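You operate a simulated robot arm through the tools that you are given. There is no shell and no other tool. Be economical: measure what you need, move in short steps, check, and stop when the job is done.

The job below is to be done with a simulated two-armed robot. You get a single attempt, and the scene is never put back.

Task
Take the orange clip on the raised back shelf and put it away on the lining table top. Push the clips drawer shut. Open the feet drawer, take the tall white filter and leave it inside, then shut the drawer. Take the green ring and put it on top of the orange lamp cover. Put the red pail in the basin. Turn the left dose dial to 5. Do these in any order. Set down upright: orange clip, tall white filter.

Only the result counts: the job must be done as asked and must still hold three seconds after the hand-in. Knocking over, shifting, dropping, spilling or breaking anything else fails it. Lids that push on must go on centred and level and be pressed home; caps that screw on are set level and turned clockwise until they are tight.

Robot
Two 7-joint arms with two-finger parallel grippers on one trunk, on a base that drives. Base frame: it is fixed to the floor where the robot stands at the start and does not move with it; the origin is under the middle of the robot, x ahead of it, y to its left, z up; the surface under the hand at the start is at about z = 920. Lengths are in mm, angles in rad, forces in N, time in s.
The left shoulder is at the start at [110, 169, 1486], the right one opposite. With the tool pointing down near the work surface each hand reaches from about 440 to 740 mm from the robot's upright axis, wherever it stands, measured 20 degrees to its own side. Places, roughly: basin inside [-800, 2800, 700]; clips drawer [1200, -200, 600]; feet drawer [1000, 3100, 1000]; feet drawer inside [900, 3100, 1000]; green ring (5x5x2 cm) [700, 1500, 900]; left dose dial [3000, 1800, 600]; lining table top [800, 100, 700]; orange clip (10x4x6 cm) [700, 0, 900]; orange lamp cover (7x7x6 cm) [1000, 2000, 900]; red pail [500, 1500, 1000]; tall white filter [1000, 1000, 1000]. Payload 1.57 kg a hand.
The TCP of each hand is the grasp point between the finger pads, 30 mm short of the fingertips. In the tool frame z runs along the fingers and y along their closing line. The gripper opens to 80 mm. The fingers are 17 mm wide and 12 mm thick; the gripper's body (40 by 82 mm) begins 80 mm behind the TCP.
Orientation is told as [roll, pitch, yaw] about the base's x, y, z axes, in that order, counted from this pose: with the fingers straight down and closing along the base's y, the tool's x points along the base's -x, its y along +y and its z along -z.

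Tools
- The arms move only by the tool move_arm. It takes "left_rows", "right_rows" or both (then of equal length, played together; a hand with none holds still); each is one flat list of numbers, 7 for each row, row after row: the shift along the tool's x, y, z in mm, then the turn, a rotation vector about the tool's x, y, z in rad, then the finger opening in mm, from 0 to 80. In form: [tx, ty, tz, wx, wy, wz, hand, tx, ty, tz, wx, wy, wz, hand, ...]. A call has 1 to 8 rows; each row shifts and turns the commanded pose from where the row before left it, along the tool's axes as they then stand. A row lasts 0.2 s, in which the tool goes at most 50 mm and 0.15 rad; a call with a longer step from one row to the next is refused whole, and so is a gripper value outside its range. Where a pose cannot be reached the arm comes as near as it can. A force on the tool above 40 N (or 10 N above the force at the start of the call, whichever is more), or a blocked arm, ends the call early, and 0.2 s more pass. The fingers move at their own pace (about 72 mm/s each) and stop on an object; they squeeze with about 42 N. The grip force told is the motor's: it shows also when the fingers shut on nothing. Time passes only in rows, and 0.2 s behind the last, so rows that do not move let the fingers close. It gives the time, the measured TCP pose, the force on the tool (base axes), the opening and the grip force at its end, in the units of the frame above (readings bear some noise), with the torque about the TCP (base axes, N m) and any sound that the robot's microphone picked up, and new pictures: "pictures" is both (left out), scene, wrist or none (wrist: the cameras of the hands that moved).
- Cameras (640 x 400 px; columns grow to the right, rows downward): "scene" is now at [162.5, -3.6, 1684.5]; the picture's right is [-0.01, -1.00, 0.00], its down [-0.71, 0.01, -0.70] and it looks along [0.70, -0.01, -0.71] (base axes); focal length 296 px, centre (320, 200). "left" rides on the left gripper at [72, 7, -122] in its tool frame; the picture's right is [-0.09, 1.00, 0.00], its down [-0.84, -0.08, -0.54] and it looks along [-0.54, -0.05, 0.84] (tool axes); focal length 238 px, centre (320, 200). "right" rides on the right gripper at [72, -7, -122] in its tool frame; the picture's right is [0.09, 1.00, 0.00], its down [-0.84, 0.08, -0.54] and it looks along [-0.54, 0.05, 0.84] (tool axes); focal length 238 px, centre (320, 200). There is no depth. A picture from a camera that has moved, and an enlarged one, comes with that camera's place and axes in the base frame and with its lens. The place of the scene camera against the robot may be out by one fixed shift of up to 12 mm in any direction.
- raise_lower(by): slides the trunk up (or, below 0, down) by that many mm; the arms and the scene camera ride with it, the base frame stays. It gives what a move gives, with no picture.
- base_move(legs): drives the robot by 1 to 6 legs, each [ahead, left, turn to the left] in mm, mm and rad, along the robot's own axes; the way and the turn of a leg run together, so that a leg with both is an arc; at most 1500 mm and 3.142 rad a leg. The arms and the cameras ride along, it lands a little off, and it stops where it bumps. It gives what a move gives, and a new picture of the scene camera.
- head_to(pan, tilt): turns the head with the scene camera to pan (to the left, within 1.501 rad either way) and tilt (down, from -0.506 to 1.204), counted from straight ahead of the robot. It gives what a move gives, and a new picture of the scene camera.
- inspect(camera, box): a new picture of the part [left, top, right, bottom] of that camera's present view, enlarged. It takes no simulated time.
- finish_job(): hands the job in; it is judged then, once.

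Go step by step. Nothing tells you exact positions but the pictures and the camera data: compare them with the known pose of the tool, close in by small moves and look again before you grip or let go. The budget is 186 turns and 260 pictures, counting those below and the enlarged ones. Unless the task says otherwise, let go and move clear before handing in, and close with one line.

The tools are called as name(argument=value, ...) on one line, values as JSON. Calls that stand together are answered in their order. move_arm: Moves the arms, as the interface text tells. Its arguments: {"type":"object","properties":{"left_rows":{"type":"array","items":{"type":"number"}},"right_rows":{"type":"array","items":{"type":"number"}},"pictures":{"type":"string","enum":["both","scene","wrist","none"]}},"required":[]} The other tools are called the same way: raise_lower (by) slides the trunk up or down; base_move (legs) drives the base; head_to (pan, tilt) turns the head that bears the scene camera; inspect (camera, box) takes an enlarged picture of a part of a camera's view; finish_job () hands the job in.

At the start:

```text
time_s: 0.0
left_tcp_pos: [636.5, 319.7, 1230.3]
left_orientation: [0.001, -0.001, 0.001]
left_ft_force: [0.3, -0.2, 0.0]
left_ft_torque: [0.02, 0.01, -0.01]
left_gripper_width: 79.8
left_gripper_force: 0.0
right_tcp_pos: [640.5, -309.4, 1236.7]
right_orientation: [0.0, -0.002, 0.001]
right_ft_force: [-0.1, -0.1, 0.4]
right_ft_torque: [0.0, -0.01, 0.01]
right_gripper_width: 80.1
right_gripper_force: 0.0
trunk travel left (down, up): [-800.0, 90.0]
robot x, y, heading: [-0.5, -1.0, -0.002]
head pan, tilt: [-0.009, 0.792]
```

scene: 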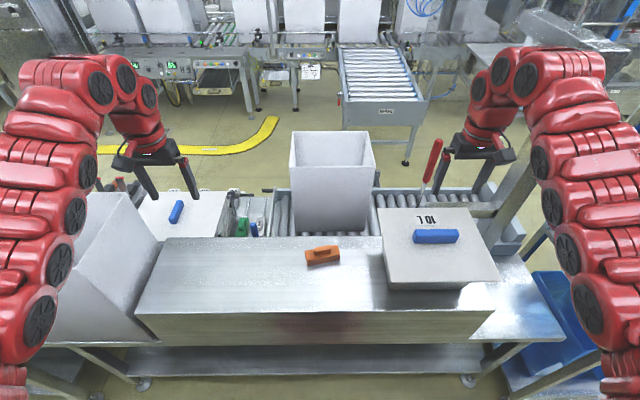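
right: 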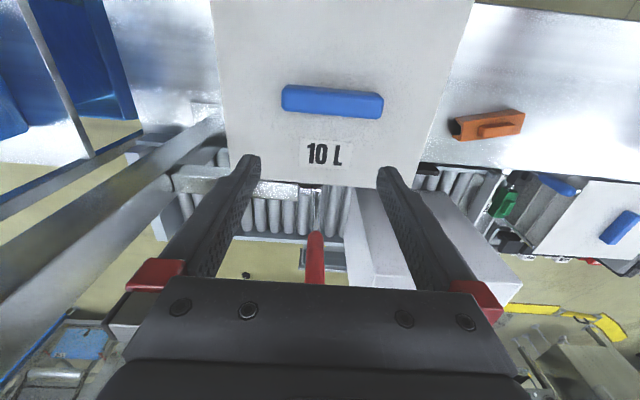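
left: 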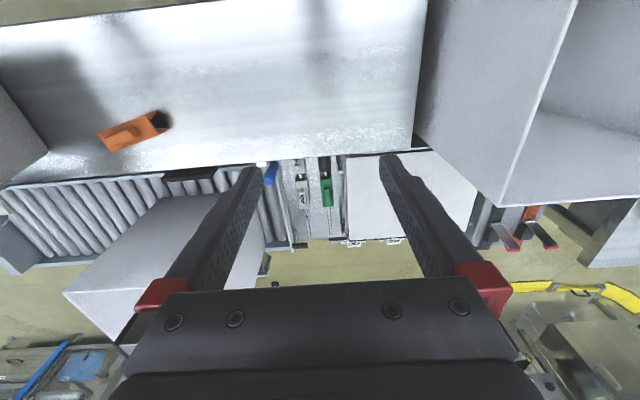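

I see the orange clip on the raised surface ahead. I'll enlarge the view to look at the details and see where the table top and the drawers are.

inspect(camera="scene", box=[120, 120, 540, 390])

head_to(pan=0, tilt=1.2)

head_to(pan=1.2, tilt=0.5)

```text
1.48 times, centred on (330, 255) of scene
camera zoom: at [162.5, -3.6, 1684.5], right [-0.01, -1.0, 0.0], down [-0.71, 0.01, -0.7], along [0.7, -0.01, -0.71], focal length 439 px, centre (305, 118)
```

zoom: 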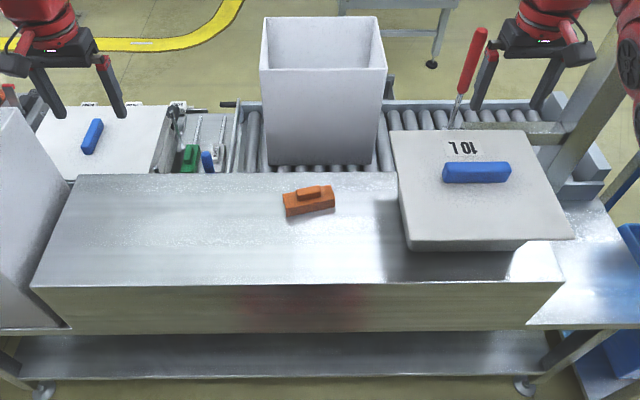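

```text
time_s: 0.9
left_tcp_pos: [635.9, 318.0, 1229.7]
left_orientation: [0.0, -0.001, 0.002]
left_ft_force: [-0.4, -0.1, 0.2]
left_ft_torque: [0.01, -0.05, 0.03]
left_gripper_width: 79.6
left_gripper_force: 0.0
right_tcp_pos: [640.5, -310.2, 1236.3]
right_orientation: [0.002, -0.001, -0.002]
right_ft_force: [0.8, 0.6, -0.6]
right_ft_torque: [0.01, -0.04, -0.02]
right_gripper_width: 79.9
right_gripper_force: 0.0
trunk travel left (down, up): [-800.0, 90.0]
robot x, y, heading: [-0.2, -1.8, 0.004]
head pan, tilt: [0.0, 1.201]
camera scene: at [137.4, -2.8, 1656.3], right [0.0, -1.0, 0.0], down [-0.93, 0.0, -0.36], along [0.36, 0.0, -0.93], focal length 296 px, centre (320, 200)
```

scene: 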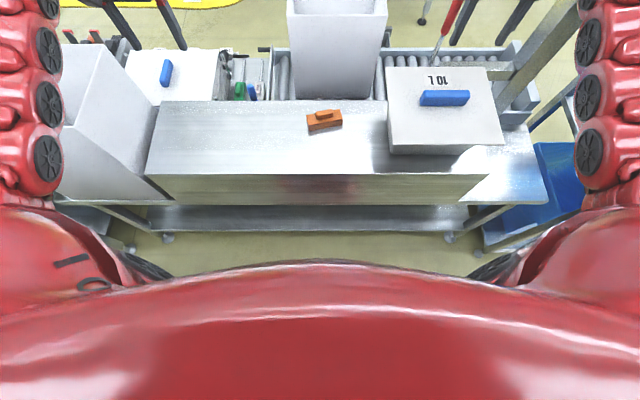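

```text
time_s: 2.3
left_tcp_pos: [637.4, 318.4, 1229.0]
left_orientation: [0.001, -0.001, 0.0]
left_ft_force: [0.6, -0.5, -0.1]
left_ft_torque: [-0.02, -0.03, 0.01]
left_gripper_width: 80.1
left_gripper_force: 0.1
right_tcp_pos: [641.7, -308.4, 1237.0]
right_orientation: [0.001, -0.003, 0.0]
right_ft_force: [0.0, -0.1, 0.4]
right_ft_torque: [-0.01, -0.05, 0.03]
right_gripper_width: 80.2
right_gripper_force: 0.0
trunk travel left (down, up): [-800.0, 90.0]
robot x, y, heading: [-2.2, -0.9, -0.005]
head pan, tilt: [1.201, 0.499]
camera scene: at [114.4, 82.0, 1709.9], right [0.93, -0.36, 0.0], down [-0.17, -0.45, -0.88], along [0.32, 0.82, -0.48], focal length 296 px, centre (320, 200)
```

scene: 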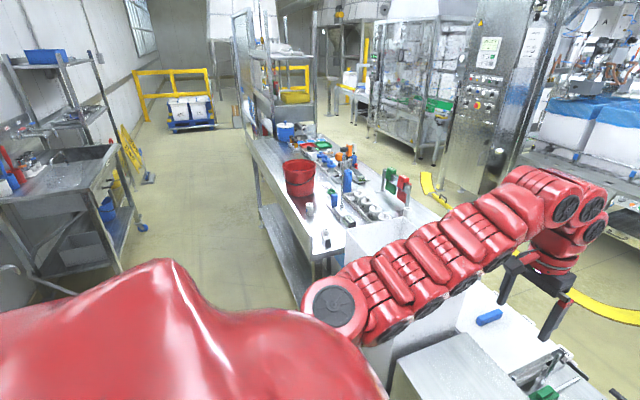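

The far end holds the pail, basin and bench on my left. Next I look at the right side and straight ahead at the far side of the table.

head_to(pan=-0.7, tilt=0.7)

head_to(pan=0.5, tilt=0.7)

inspect(camera="left", box=[0, 0, 640, 300])

```text
time_s: 4.1
left_tcp_pos: [636.9, 317.9, 1228.7]
left_orientation: [0.0, 0.0, -0.001]
left_ft_force: [-0.8, 0.4, 0.3]
left_ft_torque: [0.0, -0.01, -0.04]
left_gripper_width: 80.0
left_gripper_force: 0.0
right_tcp_pos: [642.4, -308.4, 1238.2]
right_orientation: [0.0, -0.002, 0.0]
right_ft_force: [0.1, 0.7, 0.3]
right_ft_torque: [-0.03, -0.04, 0.0]
right_gripper_width: 79.9
right_gripper_force: 0.1
trunk travel left (down, up): [-800.0, 90.0]
robot x, y, heading: [0.2, 2.5, 0.001]
head pan, tilt: [-0.7, 0.7]
camera scene: at [146.5, -57.5, 1692.2], right [-0.64, -0.77, 0.0], down [-0.49, 0.41, -0.76], along [0.59, -0.49, -0.64], focal length 296 px, centre (320, 200)
```

scene: 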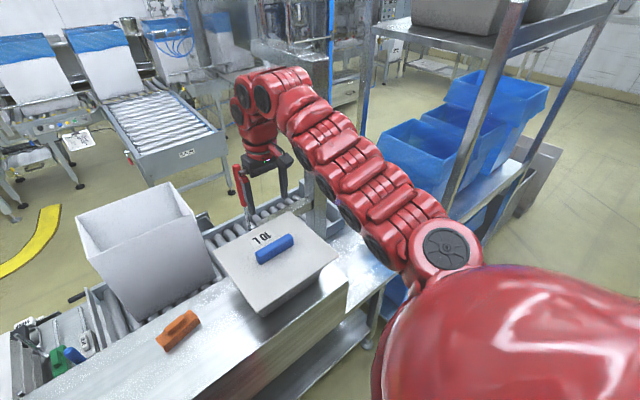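

```text
time_s: 5.5
left_tcp_pos: [637.4, 319.3, 1229.6]
left_orientation: [0.0, 0.0, -0.001]
left_ft_force: [-0.2, 0.0, -1.0]
left_ft_torque: [-0.02, -0.03, -0.01]
left_gripper_width: 80.0
left_gripper_force: 0.0
right_tcp_pos: [641.9, -309.8, 1237.8]
right_orientation: [0.0, -0.002, 0.0]
right_ft_force: [0.6, 0.5, -0.4]
right_ft_torque: [0.01, 0.01, 0.01]
right_gripper_width: 80.1
right_gripper_force: 0.1
trunk travel left (down, up): [-800.0, 90.0]
robot x, y, heading: [-2.3, -2.6, 0.002]
head pan, tilt: [0.499, 0.7]
camera scene: at [156.1, 37.8, 1692.2], right [0.48, -0.88, 0.0], down [-0.57, -0.31, -0.76], along [0.67, 0.37, -0.64], focal length 296 px, centre (320, 200)
```

scene: 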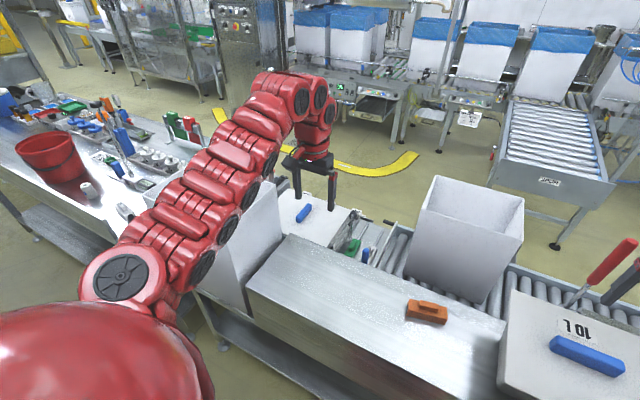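

```text
1.00 times, centred on (320, 150) of left (not enlarged: the box is as wide or as high as the picture)
camera zoom: at [565.5, 326.4, 1352.4], right [0.09, 1.0, 0.0], down [0.84, -0.08, 0.54], along [0.54, -0.05, -0.84], focal length 238 px, centre (320, 250)
```

zoom: 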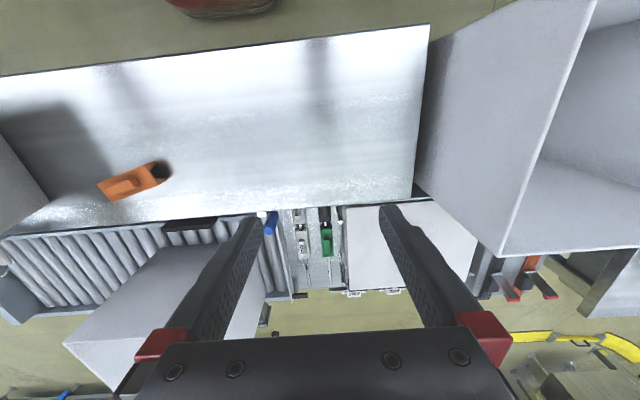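

The clip sits at roughly [656, -19, 945] on a shelf near z 920, long side mostly along y; the table top proper seems to be at z ~700 on the far side. I bring the right hand above the clip and turn it.

move_arm(right_rows=[-2, 36, 14, 0, 0, 0, 80, -2, 36, 14, 0, 0, 0, 80, -2, 36, 14, 0, 0, 0, 80, -2, 36, 14, 0, 0, 0, 80, -2, 36, 14, 0, 0, 0, 80, -2, 36, 14, 0, 0, 0, 80, -2, 36, 14, 0, 0, 0, 80, -2, 36, 14, 0, 0, 0, 80], pictures="none")

move_arm(right_rows=[0, 0, 0, 0, 0, 0.15, 80, 0, 0, 0, 0, 0, 0.15, 80, 0, 0, 0, 0, 0, 0.15, 80, 0, 0, 0, 0, 0, 0.15, 80, 0, 0, 0, 0, 0, 0.15, 80, 0, 0, 0, 0, 0, 0.15, 80, 0, 0, 0, 0, 0, 0.15, 80, 0, 0, 0, 0, 0, 0.15, 80], pictures="wrist")

```text
time_s: 7.3
left_tcp_pos: [637.5, 319.7, 1228.9]
left_orientation: [-0.002, 0.0, 0.0]
left_ft_force: [-0.3, -0.2, 0.1]
left_ft_torque: [-0.04, -0.01, 0.01]
left_gripper_width: 79.8
left_gripper_force: 0.1
right_tcp_pos: [657.6, -19.5, 1122.7]
right_orientation: [-0.003, -0.001, -0.003]
right_ft_force: [-0.6, 0.5, 0.0]
right_ft_torque: [-0.05, -0.01, -0.01]
right_gripper_width: 79.9
right_gripper_force: 0.1
trunk travel left (down, up): [-800.0, 90.0]
robot x, y, heading: [1.8, -0.8, 0.004]
head pan, tilt: [0.499, 0.7]
```

```text
time_s: 9.1
left_tcp_pos: [636.7, 318.9, 1229.4]
left_orientation: [0.0, 0.0, -0.001]
left_ft_force: [0.3, -0.2, 0.0]
left_ft_torque: [-0.01, -0.06, -0.03]
left_gripper_width: 79.8
left_gripper_force: 0.2
right_tcp_pos: [656.6, -20.9, 1124.6]
right_orientation: [0.001, 0.001, -1.203]
right_ft_force: [-0.1, 0.9, -0.2]
right_ft_torque: [-0.01, 0.02, -0.02]
right_gripper_width: 79.7
right_gripper_force: 0.1
trunk travel left (down, up): [-800.0, 90.0]
robot x, y, heading: [-1.9, -1.7, 0.006]
head pan, tilt: [0.499, 0.7]
camera right: at [625.9, 43.4, 1246.8], right [0.9, 0.44, 0.0], down [0.37, -0.75, 0.54], along [0.24, -0.48, -0.84], focal length 238 px, centre (320, 200)
```

right: 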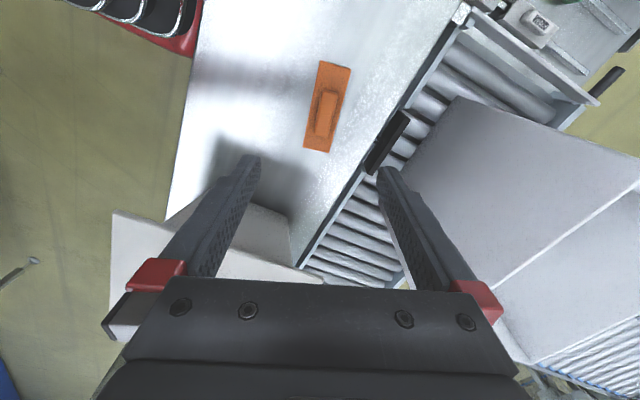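

The clip lies about at [674, -36], turned about 0.3 rad. I move over it, lower and look again.

move_arm(right_rows=[-10, 5, 45, 0, 0, 0.07, 80, -10, 5, 45, 0, 0, 0, 80], pictures="wrist")

```text
time_s: 9.7
left_tcp_pos: [637.2, 318.5, 1229.7]
left_orientation: [0.001, 0.002, 0.0]
left_ft_force: [0.0, -0.3, 0.3]
left_ft_torque: [0.03, 0.0, 0.03]
left_gripper_width: 80.1
left_gripper_force: 0.0
right_tcp_pos: [673.6, -38.1, 1033.4]
right_orientation: [0.004, 0.0, -1.27]
right_ft_force: [-0.1, -0.1, -0.5]
right_ft_torque: [0.01, 0.0, -0.01]
right_gripper_width: 80.1
right_gripper_force: 0.0
trunk travel left (down, up): [-800.0, 90.0]
robot x, y, heading: [-0.3, 0.3, -0.003]
head pan, tilt: [0.499, 0.7]
camera right: at [647.2, 28.9, 1155.7], right [0.92, 0.38, 0.0], down [0.32, -0.78, 0.54], along [0.21, -0.5, -0.84], focal length 238 px, centre (320, 200)
```

right: 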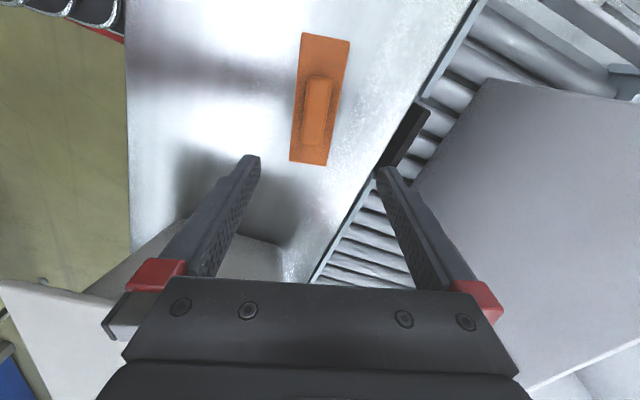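

Better measured now: the clip's top is near z 943 and its centre about [661, -13]. I shift there and come down part of the way.

move_arm(right_rows=[27, -5, 0, 0, 0, 0.05, 80, 0, 0, 45, 0, 0, 0, 80], pictures="wrist")

```text
time_s: 10.3
left_tcp_pos: [636.6, 318.2, 1228.9]
left_orientation: [0.0, 0.003, 0.0]
left_ft_force: [0.0, 0.4, 0.6]
left_ft_torque: [0.01, 0.04, 0.04]
left_gripper_width: 80.1
left_gripper_force: 0.1
right_tcp_pos: [660.2, -14.5, 989.6]
right_orientation: [0.003, 0.001, -1.32]
right_ft_force: [0.4, -0.5, 0.8]
right_ft_torque: [0.0, 0.01, -0.01]
right_gripper_width: 79.9
right_gripper_force: 0.2
trunk travel left (down, up): [-800.0, 90.0]
robot x, y, heading: [2.0, 1.1, 0.001]
head pan, tilt: [0.499, 0.7]
camera right: at [637.4, 54.3, 1111.0], right [0.94, 0.34, 0.0], down [0.28, -0.79, 0.54], along [0.18, -0.51, -0.84], focal length 238 px, centre (320, 200)
```

right: 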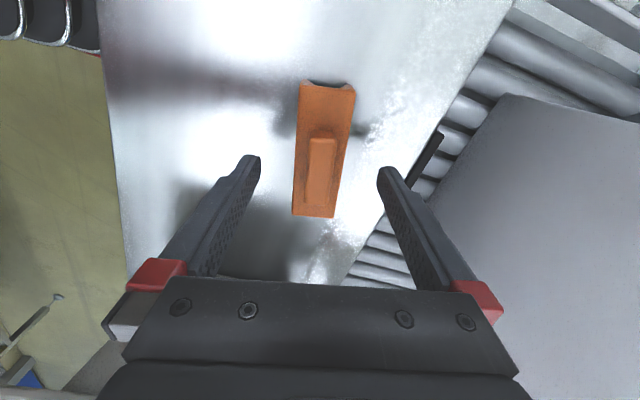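

The clip is centred between the fingers. I lower to about z 935 and look before gripping.

move_arm(right_rows=[0, 2, 30, 0, 0, 0.01, 80, 0, 0, 25, 0, 0, 0, 80], pictures="wrist")

head_to(pan=0, tilt=0.8)

```text
time_s: 10.9
left_tcp_pos: [633.6, 318.4, 1230.3]
left_orientation: [0.0, -0.001, 0.0]
left_ft_force: [-0.6, -0.4, -0.1]
left_ft_torque: [-0.03, 0.0, 0.03]
left_gripper_width: 80.3
left_gripper_force: 0.1
right_tcp_pos: [661.3, -13.1, 949.4]
right_orientation: [0.0, -0.002, -1.33]
right_ft_force: [-0.2, 0.4, 1.8]
right_ft_torque: [-0.01, -0.09, 0.02]
right_gripper_width: 79.0
right_gripper_force: 0.0
trunk travel left (down, up): [-800.0, 90.0]
robot x, y, heading: [2.4, 0.8, 0.0]
head pan, tilt: [0.499, 0.7]
stopped in row 2 (right hand): the force on the tool passed its limit at 104 N (the readings are from after the stop); the commanded pose is now the measured one
camera right: at [638.5, 55.1, 1072.0], right [0.94, 0.33, 0.0], down [0.28, -0.79, 0.54], along [0.18, -0.51, -0.84], focal length 238 px, centre (320, 200)
```

right: 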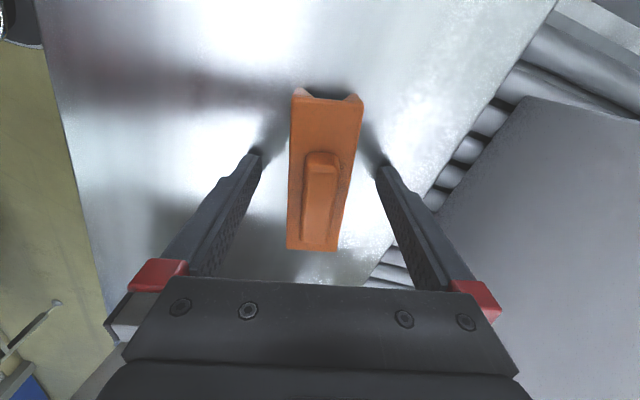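

```text
time_s: 11.8
left_tcp_pos: [634.6, 318.4, 1229.2]
left_orientation: [0.001, -0.001, 0.0]
left_ft_force: [0.5, 0.6, 0.4]
left_ft_torque: [0.03, 0.0, 0.04]
left_gripper_width: 80.2
left_gripper_force: 0.1
right_tcp_pos: [661.6, -12.7, 950.4]
right_orientation: [0.003, -0.002, -1.33]
right_ft_force: [1.9, 0.0, 13.6]
right_ft_torque: [-0.07, 0.57, -0.05]
right_gripper_width: 79.2
right_gripper_force: 0.1
trunk travel left (down, up): [-800.0, 90.0]
robot x, y, heading: [-2.0, -1.1, 0.003]
head pan, tilt: [0.0, 0.799]
camera scene: at [160.6, -2.7, 1684.2], right [0.0, -1.0, 0.0], down [-0.72, 0.0, -0.7], along [0.7, 0.0, -0.72], focal length 296 px, centre (320, 200)
```

scene: 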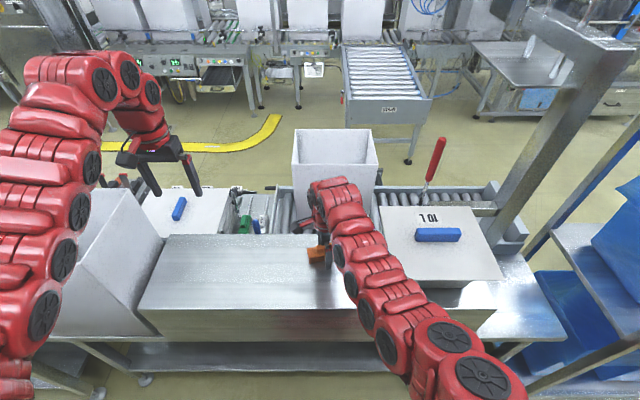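

The fingertips touched the shelf (z ≈ 920), so I back up 4 mm and close on the clip.

move_arm(right_rows=[0, 0, -4, 0, 0, 0, 80, 0, 0, 0, 0, 0, 0, 25, 0, 0, 0, 0, 0, 0, 25, 0, 0, 0, 0, 0, 0, 25], pictures="wrist")

```text
time_s: 12.8
left_tcp_pos: [638.2, 319.7, 1228.6]
left_orientation: [0.001, 0.001, 0.0]
left_ft_force: [0.0, -0.4, -1.1]
left_ft_torque: [0.03, 0.0, -0.01]
left_gripper_width: 79.9
left_gripper_force: 0.1
right_tcp_pos: [662.5, -13.1, 952.9]
right_orientation: [-0.002, 0.0, -1.33]
right_ft_force: [0.1, -0.1, 0.3]
right_ft_torque: [0.05, 0.02, 0.01]
right_gripper_width: 35.1
right_gripper_force: 39.7
trunk travel left (down, up): [-800.0, 90.0]
robot x, y, heading: [-0.2, 2.7, 0.001]
head pan, tilt: [0.0, 0.799]
camera right: at [640.1, 55.7, 1075.0], right [0.94, 0.33, 0.0], down [0.28, -0.79, 0.54], along [0.18, -0.51, -0.84], focal length 238 px, centre (320, 200)
```

right: 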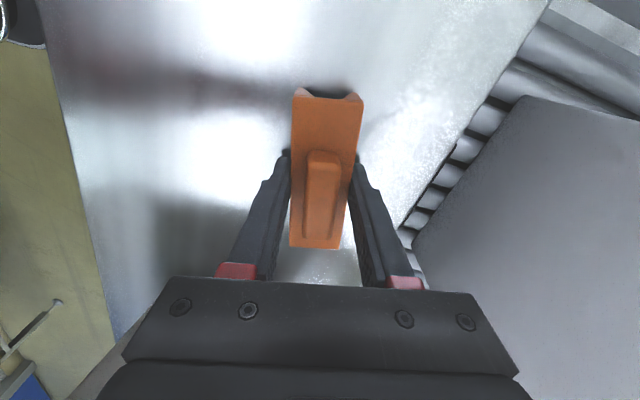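

The clip is held. I lift it and look closely at the table top at the right end of the shelf.

move_arm(right_rows=[0, 0, -40, 0, 0, 0, 25, 0, 0, -50, 0, 0, 0, 25, 0, 0, -50, 0, 0, 0, 25, 0, 0, -50, 0, 0, 0, 25], pictures="none")

head_to(pan=-0.6, tilt=0.9)

inspect(camera="scene", box=[0, 100, 640, 400])

```text
time_s: 13.8
left_tcp_pos: [635.6, 319.1, 1230.0]
left_orientation: [0.001, 0.0, -0.002]
left_ft_force: [1.1, 0.2, -0.1]
left_ft_torque: [0.0, -0.02, -0.01]
left_gripper_width: 80.0
left_gripper_force: 0.0
right_tcp_pos: [662.6, -11.7, 1144.9]
right_orientation: [-0.002, -0.001, -1.329]
right_ft_force: [0.7, 0.7, -0.1]
right_ft_torque: [-0.04, -0.03, 0.02]
right_gripper_width: 35.0
right_gripper_force: 41.9
trunk travel left (down, up): [-800.0, 90.0]
robot x, y, heading: [0.0, -2.4, -0.002]
head pan, tilt: [0.0, 0.799]
```

```text
time_s: 14.8
left_tcp_pos: [636.1, 318.8, 1230.2]
left_orientation: [0.001, 0.002, 0.0]
left_ft_force: [0.5, 0.1, -1.2]
left_ft_torque: [0.0, 0.02, -0.03]
left_gripper_width: 80.0
left_gripper_force: 0.1
right_tcp_pos: [663.0, -12.4, 1142.5]
right_orientation: [0.0, -0.002, -1.329]
right_ft_force: [0.3, -0.7, -1.2]
right_ft_torque: [0.02, 0.0, -0.03]
right_gripper_width: 34.6
right_gripper_force: 41.2
trunk travel left (down, up): [-800.0, 90.0]
robot x, y, heading: [0.6, 2.8, -0.003]
head pan, tilt: [-0.6, 0.901]
camera scene: at [143.7, -45.3, 1676.1], right [-0.56, -0.83, 0.0], down [-0.65, 0.44, -0.62], along [0.51, -0.35, -0.78], focal length 296 px, centre (320, 200)
```

scene: 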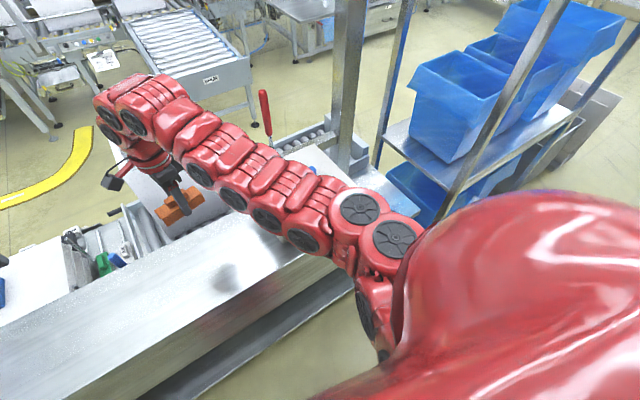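

```text
1.00 times, centred on (320, 250) of scene (not enlarged: the box is as wide or as high as the picture)
camera zoom: at [143.7, -45.3, 1676.1], right [-0.56, -0.83, 0.0], down [-0.65, 0.44, -0.62], along [0.51, -0.35, -0.78], focal length 296 px, centre (320, 150)
```

zoom: 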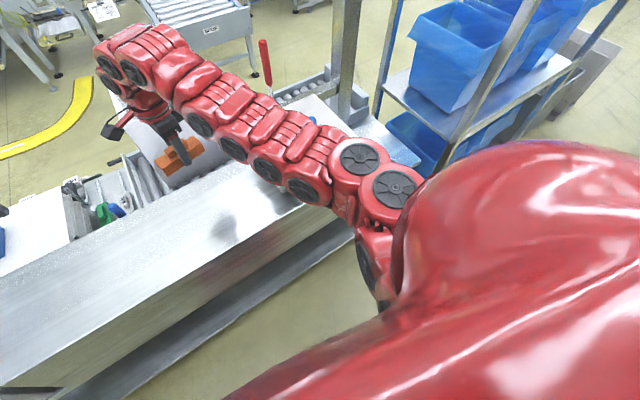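

I keep the clip in the right hand, draw both arms in and drive left along the bench towards the red pail, looking left.

move_arm(right_rows=[-26, -30, -14, 0, 0, 0, 25, -26, -30, -14, 0, 0, 0, 25, -26, -30, -14, 0, 0, 0, 25, -26, -30, -14, 0, 0, 0, 25, -26, -30, -14, 0, 0, 0, 25, -26, -30, -14, 0, 0, 0, 25, -26, -30, -14, 0, 0, 0, 25], left_rows=[19, 0, -5, 0, 0, 0, 80, 19, 0, -5, 0, 0, 0, 80, 19, 0, -5, 0, 0, 0, 80, 19, 0, -5, 0, 0, 0, 80, 19, 0, -5, 0, 0, 0, 80, 19, 0, -5, 0, 0, 0, 80, 19, 0, -5, 0, 0, 0, 80], pictures="none")

head_to(pan=0.6, tilt=0.7)

base_move(legs=[[-150, 0, 0], [0, 1200, 0]])

```text
time_s: 16.4
left_tcp_pos: [592.0, 339.0, 1219.4]
left_orientation: [-0.002, 0.003, -0.001]
left_ft_force: [0.2, 1.2, 0.2]
left_ft_torque: [0.0, 0.03, -0.01]
left_gripper_width: 80.2
left_gripper_force: 0.2
left hand out of reach, approached as far as the arm can: row 1, 2, 3, 4, 5, 6, 7
right_tcp_pos: [629.3, -61.3, 1164.7]
right_orientation: [-0.001, 0.0, -1.33]
right_ft_force: [0.3, 0.6, 0.4]
right_ft_torque: [0.0, -0.01, 0.0]
right_gripper_width: 34.9
right_gripper_force: 42.3
right hand out of reach, approached as far as the arm can: row 2, 3, 4, 5, 6, 7
trunk travel left (down, up): [-800.0, 90.0]
robot x, y, heading: [-3.2, -1.4, -0.002]
head pan, tilt: [-0.6, 0.901]
```

```text
time_s: 17.8
left_tcp_pos: [592.0, 340.3, 1218.5]
left_orientation: [-0.003, 0.002, 0.0]
left_ft_force: [0.6, 0.2, -0.1]
left_ft_torque: [0.01, 0.02, 0.02]
left_gripper_width: 80.0
left_gripper_force: 0.1
right_tcp_pos: [628.9, -61.5, 1164.0]
right_orientation: [0.002, -0.001, -1.329]
right_ft_force: [-0.3, -0.3, 0.6]
right_ft_torque: [0.01, 0.01, 0.0]
right_gripper_width: 34.8
right_gripper_force: 42.2
trunk travel left (down, up): [-800.0, 90.0]
robot x, y, heading: [2.5, 1.1, -0.005]
head pan, tilt: [0.6, 0.7]
camera scene: at [151.7, 45.2, 1692.2], right [0.56, -0.83, 0.0], down [-0.53, -0.36, -0.76], along [0.63, 0.43, -0.64], focal length 296 px, centre (320, 200)
```

scene: 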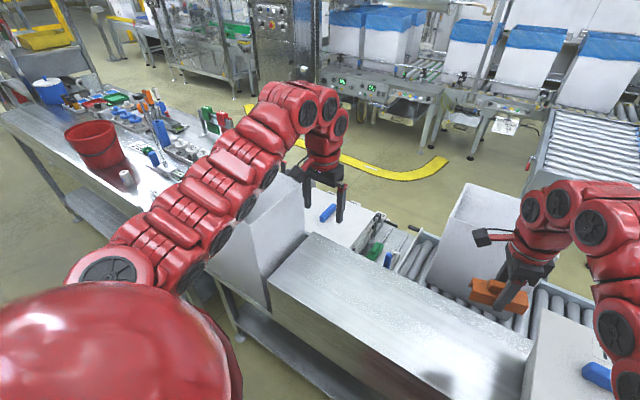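

```text
time_s: 24.9
left_tcp_pos: [450.0, 1532.1, 1219.4]
left_orientation: [0.0, 0.003, -0.01]
left_ft_force: [-0.6, 0.9, -0.5]
left_ft_torque: [0.01, 0.01, 0.02]
left_gripper_width: 80.0
left_gripper_force: 0.0
right_tcp_pos: [484.9, 1130.7, 1164.8]
right_orientation: [0.0, 0.001, -1.339]
right_ft_force: [0.3, 0.0, -0.6]
right_ft_torque: [-0.03, 0.02, 0.04]
right_gripper_width: 34.8
right_gripper_force: 42.3
trunk travel left (down, up): [-800.0, 90.0]
robot x, y, heading: [-145.7, 1199.6, -0.007]
head pan, tilt: [0.6, 0.7]
camera scene: at [7.6, 1241.7, 1692.2], right [0.56, -0.83, 0.0], down [-0.53, -0.36, -0.76], along [0.63, 0.43, -0.64], focal length 296 px, centre (320, 200)
```

scene: 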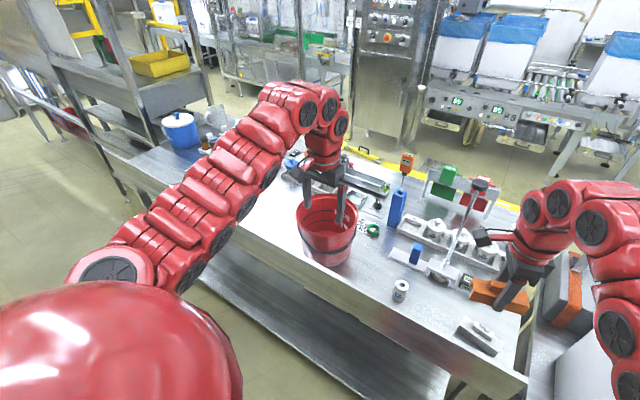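

The pail is right in front of the left hand. I look straight ahead at the bench in detail.

head_to(pan=0.1, tilt=0.9)

inspect(camera="left", box=[0, 0, 640, 400])

inspect(camera="scene", box=[220, 60, 540, 260])

```text
time_s: 25.8
left_tcp_pos: [450.2, 1533.4, 1218.3]
left_orientation: [-0.001, 0.003, -0.009]
left_ft_force: [0.2, -0.1, 0.0]
left_ft_torque: [-0.01, 0.02, 0.03]
left_gripper_width: 79.7
left_gripper_force: 0.0
right_tcp_pos: [483.4, 1131.2, 1164.6]
right_orientation: [0.0, 0.002, -1.34]
right_ft_force: [-0.6, -0.6, -1.1]
right_ft_torque: [0.02, 0.02, 0.01]
right_gripper_width: 35.0
right_gripper_force: 42.0
trunk travel left (down, up): [-800.0, 90.0]
robot x, y, heading: [-146.2, 1201.5, -0.009]
head pan, tilt: [0.099, 0.901]
camera scene: at [12.3, 1201.5, 1676.1], right [0.09, -1.0, 0.0], down [-0.78, -0.07, -0.62], along [0.62, 0.06, -0.78], focal length 296 px, centre (320, 200)
```

scene: 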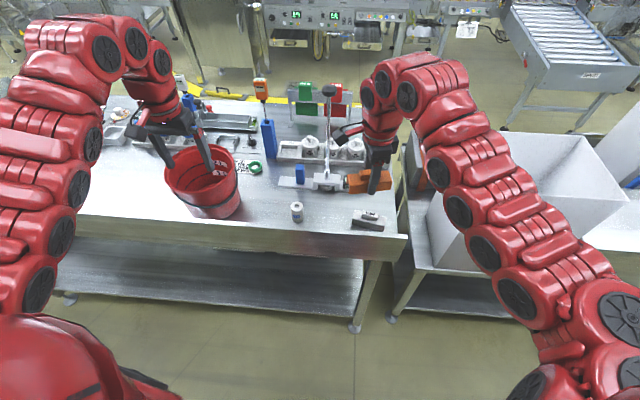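

```text
1.00 times, centred on (320, 200) of left (not enlarged: the box is as wide or as high as the picture)
camera zoom: at [380.2, 1541.9, 1342.0], right [0.1, 0.99, 0.0], down [0.84, -0.08, 0.54], along [0.54, -0.06, -0.84], focal length 238 px, centre (320, 200)
```

zoom: 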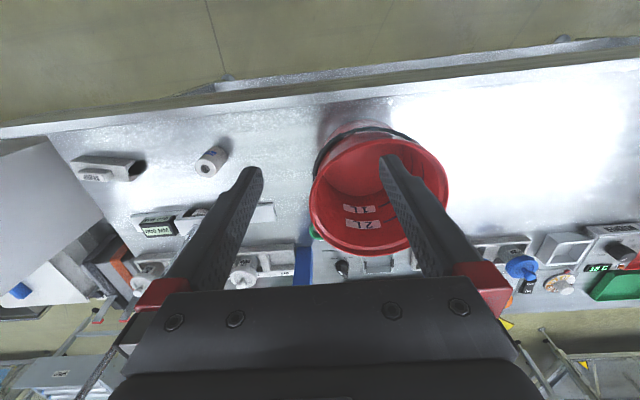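

```text
2.00 times, centred on (380, 160) of scene
camera zoom: at [12.3, 1201.5, 1676.1], right [0.09, -1.0, 0.0], down [-0.78, -0.07, -0.62], along [0.62, 0.06, -0.78], focal length 592 px, centre (200, 280)
```

zoom: 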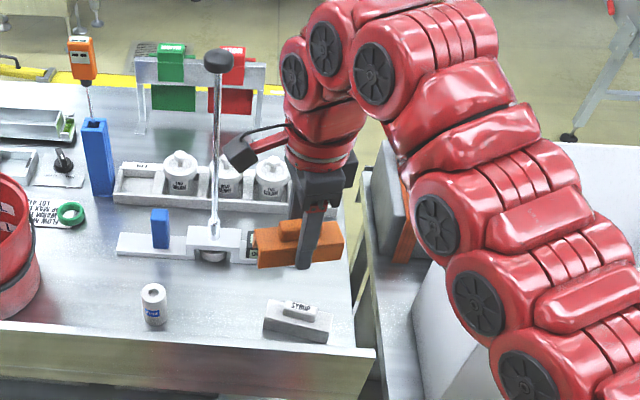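

I check the pail's rim and handle in close-up before choosing the grip.

inspect(camera="left", box=[280, 100, 480, 280])

inspect(camera="scene", box=[80, 80, 300, 240])

```text
2.22 times, centred on (380, 190) of left
camera zoom: at [380.2, 1541.9, 1342.0], right [0.1, 0.99, 0.0], down [0.84, -0.08, 0.54], along [0.54, -0.06, -0.84], focal length 530 px, centre (187, 222)
```

zoom: 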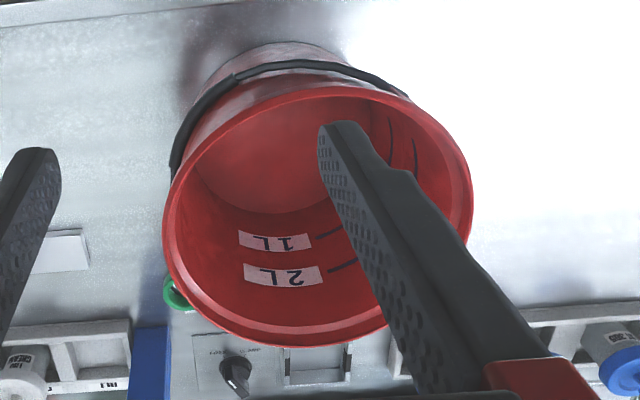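

```text
2.50 times, centred on (190, 160) of scene
camera zoom: at [12.3, 1201.5, 1676.1], right [0.09, -1.0, 0.0], down [-0.78, -0.07, -0.62], along [0.62, 0.06, -0.78], focal length 740 px, centre (645, 300)
```

zoom: 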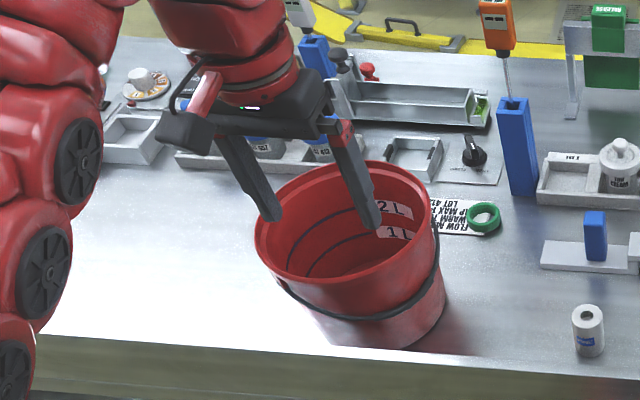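

The left (+y) rim of the pail is free of handle and clutter. I swing the right hand with the clip aside to the right and up, then place the base so that the left hand can grip that rim.

move_arm(right_rows=[-30, -12, -14, 0, 0, 0, 25, -30, -12, -14, 0, 0, 0, 25, -30, -12, -14, 0, 0, 0, 25, -30, -12, -14, 0, 0, 0, 25, -30, -12, -14, 0, 0, 0, 25, -30, -12, -14, 0, 0, 0, 25], pictures="none")

base_move(legs=[[0, 290, 0.008], [60, 0, 0]])

inspect(camera="left", box=[0, 0, 640, 400])

```text
time_s: 27.2
left_tcp_pos: [450.3, 1533.3, 1219.8]
left_orientation: [-0.003, 0.005, -0.009]
left_ft_force: [-0.3, -0.2, -0.3]
left_ft_torque: [0.0, -0.02, -0.01]
left_gripper_width: 80.1
left_gripper_force: 0.0
right_tcp_pos: [482.2, 1120.9, 1168.9]
right_orientation: [0.001, 0.0, -1.339]
right_ft_force: [0.0, -0.2, -0.4]
right_ft_torque: [-0.02, -0.01, -0.01]
right_gripper_width: 35.1
right_gripper_force: 42.1
right hand out of reach, approached as far as the arm can: row 1, 2, 3, 4, 5, 6
trunk travel left (down, up): [-800.0, 90.0]
robot x, y, heading: [-144.7, 1195.9, -0.01]
head pan, tilt: [0.099, 0.901]
```

```text
time_s: 29.8
left_tcp_pos: [505.5, 1830.7, 1221.0]
left_orientation: [-0.001, -0.002, -0.001]
left_ft_force: [-0.8, -0.6, -0.5]
left_ft_torque: [-0.01, -0.02, 0.01]
left_gripper_width: 80.1
left_gripper_force: 0.1
right_tcp_pos: [539.8, 1418.6, 1171.9]
right_orientation: [0.003, -0.002, -1.329]
right_ft_force: [0.1, 0.0, -0.1]
right_ft_torque: [-0.01, -0.02, -0.02]
right_gripper_width: 34.9
right_gripper_force: 41.8
trunk travel left (down, up): [-800.0, 90.0]
robot x, y, heading: [-83.9, 1491.4, -0.004]
head pan, tilt: [0.099, 0.901]
camera scene: at [67.3, 1495.9, 1676.6], right [0.1, -1.0, 0.0], down [-0.78, -0.08, -0.62], along [0.62, 0.06, -0.78], focal length 296 px, centre (320, 200)
```

scene: 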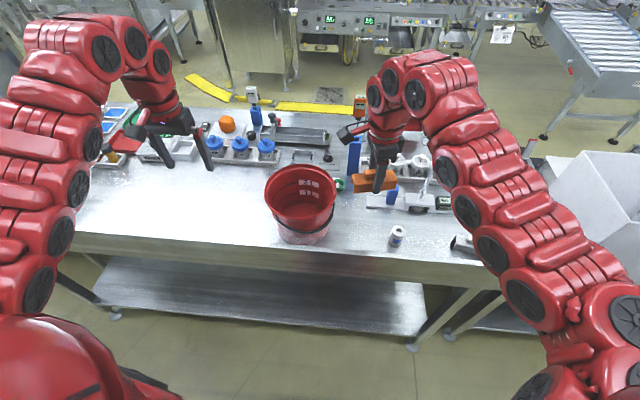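

```text
1.00 times, centred on (320, 200) of left (not enlarged: the box is as wide or as high as the picture)
camera zoom: at [433.7, 1839.4, 1344.0], right [0.09, 1.0, 0.0], down [0.84, -0.08, 0.54], along [0.54, -0.05, -0.84], focal length 238 px, centre (320, 200)
```

zoom: 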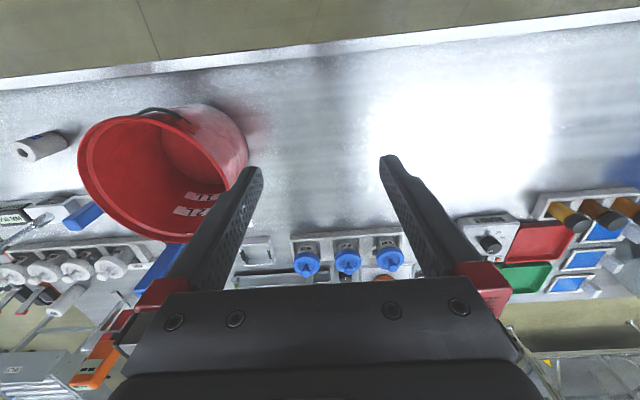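

I turn the right hand back so it can swing away, and bring the left hand over the pail's left rim.

move_arm(right_rows=[0, 0, -5, 0, 0, -0.15, 25, 0, 0, -5, 0, 0, -0.15, 25, 0, 0, -5, 0, 0, -0.15, 25, 0, 0, -5, 0, 0, -0.15, 25, 0, 0, -5, 0, 0, -0.15, 25, 0, 0, -5, 0, 0, -0.15, 25, 0, 0, -5, 0, 0, -0.15, 25, 0, 0, -5, 0, 0, -0.15, 25], left_rows=[-9, -37, 5, 0, 0, 0, 80, -9, -37, 5, 0, 0, 0, 80, -9, -37, 5, 0, 0, 0, 80, -9, -37, 5, 0, 0, 0, 80, 0, 0, 5, 0, 0, 0, 80, 0, 0, 5, 0, 0, 0, 80, 0, 0, 5, 0, 0, 0, 80, 0, 0, 5, 0, 0, 0, 80], pictures="none")

move_arm(right_rows=[0, -35, -5, 0, 0, -0.1, 25, 0, -35, -5, 0, 0, 0, 25, 0, -35, -5, 0, 0, 0, 25, 0, -35, -5, 0, 0, 0, 25, 0, -35, -5, 0, 0, 0, 25], left_rows=[0, 0, 0, 0, 0, 0, 80, 0, 0, 0, 0, 0, 0, 80, 0, 0, 0, 0, 0, 0, 80, 0, 0, 0, 0, 0, 0, 80, 0, 0, 0, 0, 0, 0, 80], pictures="both")

```text
time_s: 31.6
left_tcp_pos: [540.7, 1727.6, 1198.0]
left_orientation: [-0.007, 0.007, 0.005]
left_ft_force: [0.6, -0.4, -0.2]
left_ft_torque: [0.01, -0.01, -0.02]
left_gripper_width: 79.8
left_gripper_force: 0.0
left hand out of reach, approached as far as the arm can: row 1, 2, 5, 7, 8
right_tcp_pos: [542.2, 1420.2, 1208.9]
right_orientation: [-0.002, 0.001, -0.127]
right_ft_force: [-0.3, -0.8, -0.3]
right_ft_torque: [-0.03, 0.0, 0.01]
right_gripper_width: 34.9
right_gripper_force: 42.0
trunk travel left (down, up): [-800.0, 90.0]
robot x, y, heading: [-85.4, 1493.1, 0.0]
head pan, tilt: [0.099, 0.901]
```

```text
time_s: 32.8
left_tcp_pos: [540.6, 1726.3, 1197.5]
left_orientation: [-0.005, 0.005, 0.004]
left_ft_force: [-0.2, -0.1, 0.3]
left_ft_torque: [0.03, -0.01, -0.02]
left_gripper_width: 80.1
left_gripper_force: 0.0
right_tcp_pos: [539.0, 1243.2, 1224.0]
right_orientation: [0.0, -0.002, -0.031]
right_ft_force: [-0.3, 0.7, -0.2]
right_ft_torque: [0.01, -0.01, -0.03]
right_gripper_width: 35.1
right_gripper_force: 42.4
right hand out of reach, approached as far as the arm can: row 3, 4, 5
trunk travel left (down, up): [-800.0, 90.0]
robot x, y, heading: [-83.4, 1491.6, -0.004]
head pan, tilt: [0.099, 0.901]
camera scene: at [72.1, 1495.3, 1676.0], right [0.1, -1.0, 0.0], down [-0.78, -0.08, -0.62], along [0.62, 0.06, -0.78], focal length 296 px, centre (320, 200)
camera right: at [468.4, 1237.7, 1345.5], right [-0.06, 1.0, 0.0], down [0.84, 0.05, 0.54], along [0.54, 0.03, -0.84], focal length 238 px, centre (320, 200)
camera left: at [469.2, 1734.1, 1321.0], right [0.09, 1.0, 0.0], down [0.84, -0.07, 0.54], along [0.54, -0.05, -0.84], focal length 238 px, centre (320, 200)
```

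scene: 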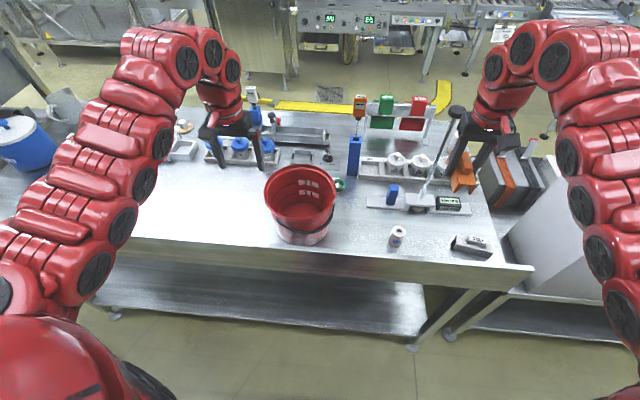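
right: 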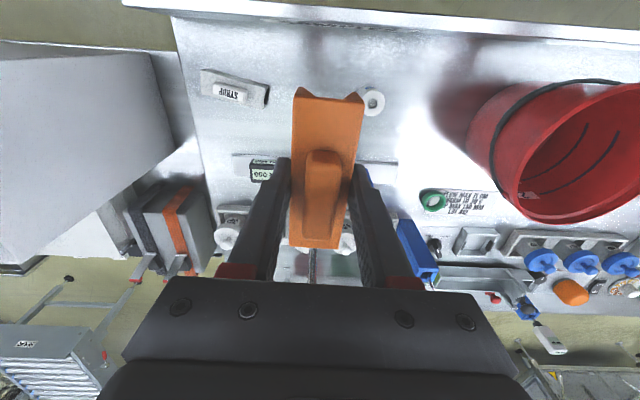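
left: 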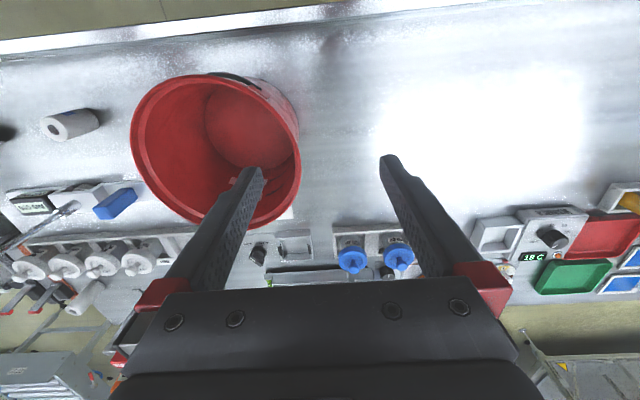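

I place the rim at about z 1050 with its left edge near [586, 1700]. I move over it and down to tips just above the rim.

move_arm(left_rows=[-20, -12, 25, 0, 0, 0, 80, -25, -14, 25, 0, 0, 0, 80, 0, 0, 35, 0, 0, 0, 80], pictures="both")

```text
time_s: 33.6
left_tcp_pos: [583.0, 1701.9, 1111.8]
left_orientation: [-0.004, 0.001, -0.001]
left_ft_force: [0.8, 0.7, 0.0]
left_ft_torque: [0.03, 0.0, 0.0]
left_gripper_width: 80.2
left_gripper_force: 0.0
right_tcp_pos: [540.0, 1244.8, 1223.6]
right_orientation: [-0.001, -0.001, -0.031]
right_ft_force: [-0.3, 0.2, -1.0]
right_ft_torque: [-0.02, -0.01, 0.0]
right_gripper_width: 35.0
right_gripper_force: 42.5
trunk travel left (down, up): [-800.0, 90.0]
robot x, y, heading: [-86.0, 1491.5, -0.001]
head pan, tilt: [0.099, 0.901]
camera scene: at [71.8, 1498.0, 1676.1], right [0.1, -1.0, 0.0], down [-0.78, -0.08, -0.62], along [0.62, 0.06, -0.78], focal length 296 px, centre (320, 200)
camera left: at [513.6, 1709.8, 1234.8], right [0.09, 1.0, 0.0], down [0.84, -0.08, 0.54], along [0.54, -0.05, -0.84], focal length 238 px, centre (320, 200)
```

scene: 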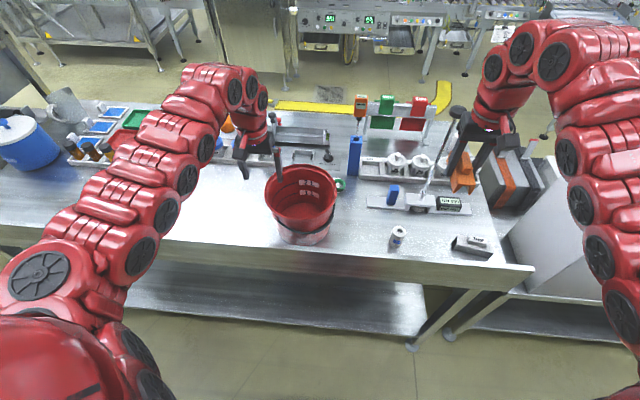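
left: 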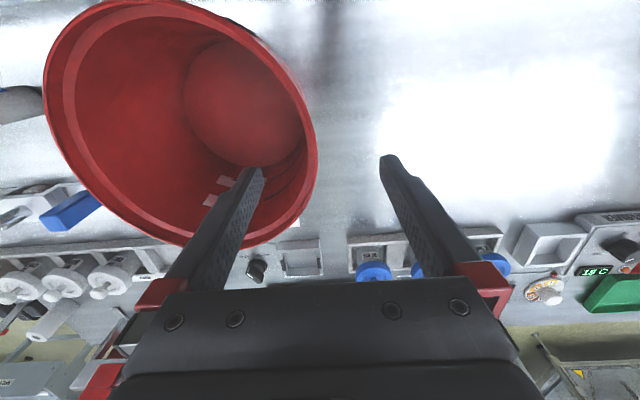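

The rim will pass midway between the fingers. I lower in over it.

move_arm(left_rows=[0, 0, 30, 0, 0, 0, 80, 0, 0, 20, 0, 0, 0, 80], pictures="wrist")

```text
time_s: 34.2
left_tcp_pos: [582.9, 1700.9, 1061.8]
left_orientation: [-0.001, 0.004, -0.001]
left_ft_force: [0.4, -0.2, 0.3]
left_ft_torque: [-0.03, -0.01, 0.04]
left_gripper_width: 79.9
left_gripper_force: 0.1
right_tcp_pos: [540.8, 1244.1, 1223.6]
right_orientation: [0.001, -0.001, -0.033]
right_ft_force: [-0.2, -0.1, 0.6]
right_ft_torque: [0.03, 0.0, -0.01]
right_gripper_width: 35.0
right_gripper_force: 41.6
trunk travel left (down, up): [-800.0, 90.0]
robot x, y, heading: [-85.0, 1494.9, -0.002]
head pan, tilt: [0.099, 0.901]
camera left: at [513.0, 1709.1, 1185.2], right [0.09, 1.0, 0.0], down [0.84, -0.08, 0.54], along [0.54, -0.05, -0.84], focal length 238 px, centre (320, 200)
```

left: 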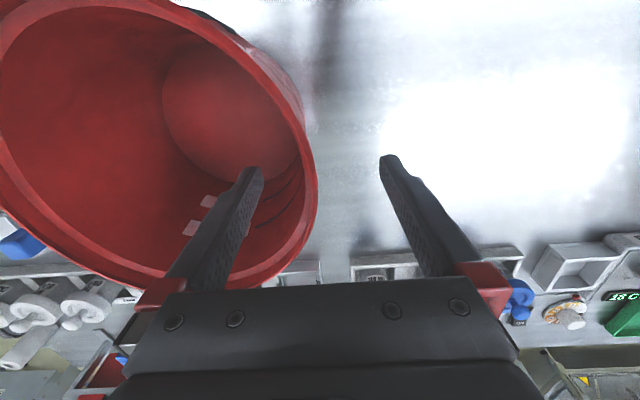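

The rim is between the fingers. I lower 14 mm and close.

move_arm(left_rows=[0, 0, 14, 0, 0, 0, 80, 0, 0, 0, 0, 0, 0, 0, 0, 0, 0, 0, 0, 0, 0, 0, 0, 0, 0, 0, 0, 0, 0, 0, 0, 0, 0, 0, 0], pictures="wrist")

```text
time_s: 35.4
left_tcp_pos: [583.3, 1700.4, 1049.7]
left_orientation: [-0.003, 0.002, 0.0]
left_ft_force: [1.5, -1.6, 6.7]
left_ft_torque: [-1.33, -0.02, 0.48]
left_gripper_width: 10.5
left_gripper_force: 28.2
right_tcp_pos: [539.7, 1242.9, 1223.6]
right_orientation: [0.0, -0.001, -0.031]
right_ft_force: [-1.1, -0.6, -0.6]
right_ft_torque: [-0.02, 0.01, -0.03]
right_gripper_width: 35.0
right_gripper_force: 42.8
trunk travel left (down, up): [-800.0, 90.0]
robot x, y, heading: [-83.7, 1491.7, -0.003]
head pan, tilt: [0.099, 0.901]
camera left: at [512.6, 1708.1, 1172.2], right [0.09, 1.0, 0.0], down [0.84, -0.08, 0.54], along [0.54, -0.05, -0.84], focal length 238 px, centre (320, 200)
```

left: 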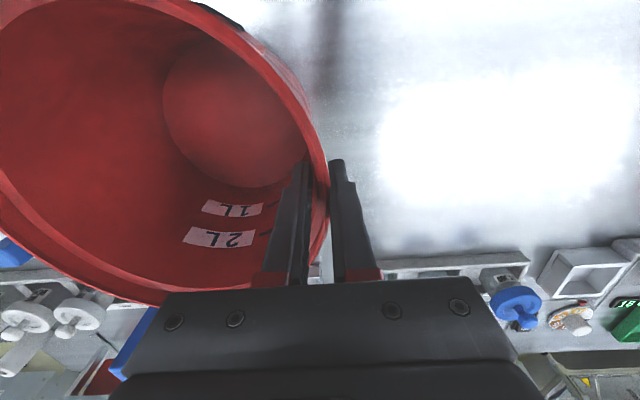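

The rim is gripped. I lift straight up.

move_arm(left_rows=[0, 0, -10, 0, 0, 0, 0, 0, 0, -15, 0, 0, 0, 0, 0, 0, -25, 0, 0, 0, 0, 0, 0, -35, 0, 0, 0, 0, 0, 0, -40, 0, 0, 0, 0, 0, 0, -40, 0, 0, 0, 0], pictures="both")

```text
time_s: 36.8
left_tcp_pos: [582.5, 1701.6, 1215.6]
left_orientation: [-0.001, 0.004, 0.001]
left_ft_force: [0.2, -0.1, -1.5]
left_ft_torque: [0.17, -0.05, -0.03]
left_gripper_width: 6.4
left_gripper_force: 26.2
right_tcp_pos: [539.5, 1244.1, 1224.2]
right_orientation: [-0.001, 0.0, -0.032]
right_ft_force: [-0.2, -1.3, -0.6]
right_ft_torque: [-0.01, -0.02, 0.0]
right_gripper_width: 35.0
right_gripper_force: 41.9
trunk travel left (down, up): [-800.0, 90.0]
robot x, y, heading: [-79.8, 1493.5, 0.001]
head pan, tilt: [0.099, 0.901]
camera scene: at [71.3, 1496.2, 1676.1], right [0.1, -1.0, 0.0], down [-0.78, -0.08, -0.62], along [0.62, 0.06, -0.78], focal length 296 px, centre (320, 200)
camera left: at [512.4, 1708.7, 1337.6], right [0.09, 1.0, 0.0], down [0.84, -0.08, 0.54], along [0.54, -0.05, -0.84], focal length 238 px, centre (320, 200)
```

scene: 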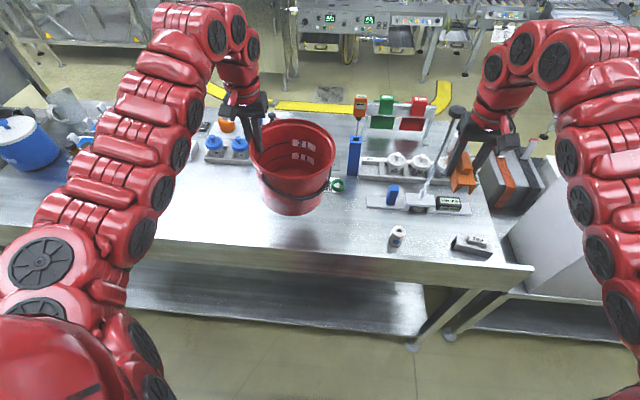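
left: 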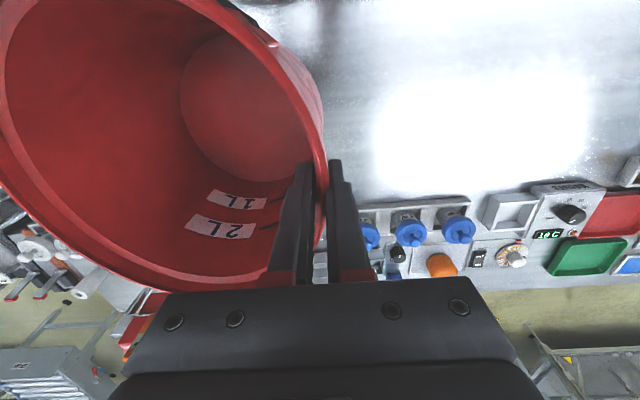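

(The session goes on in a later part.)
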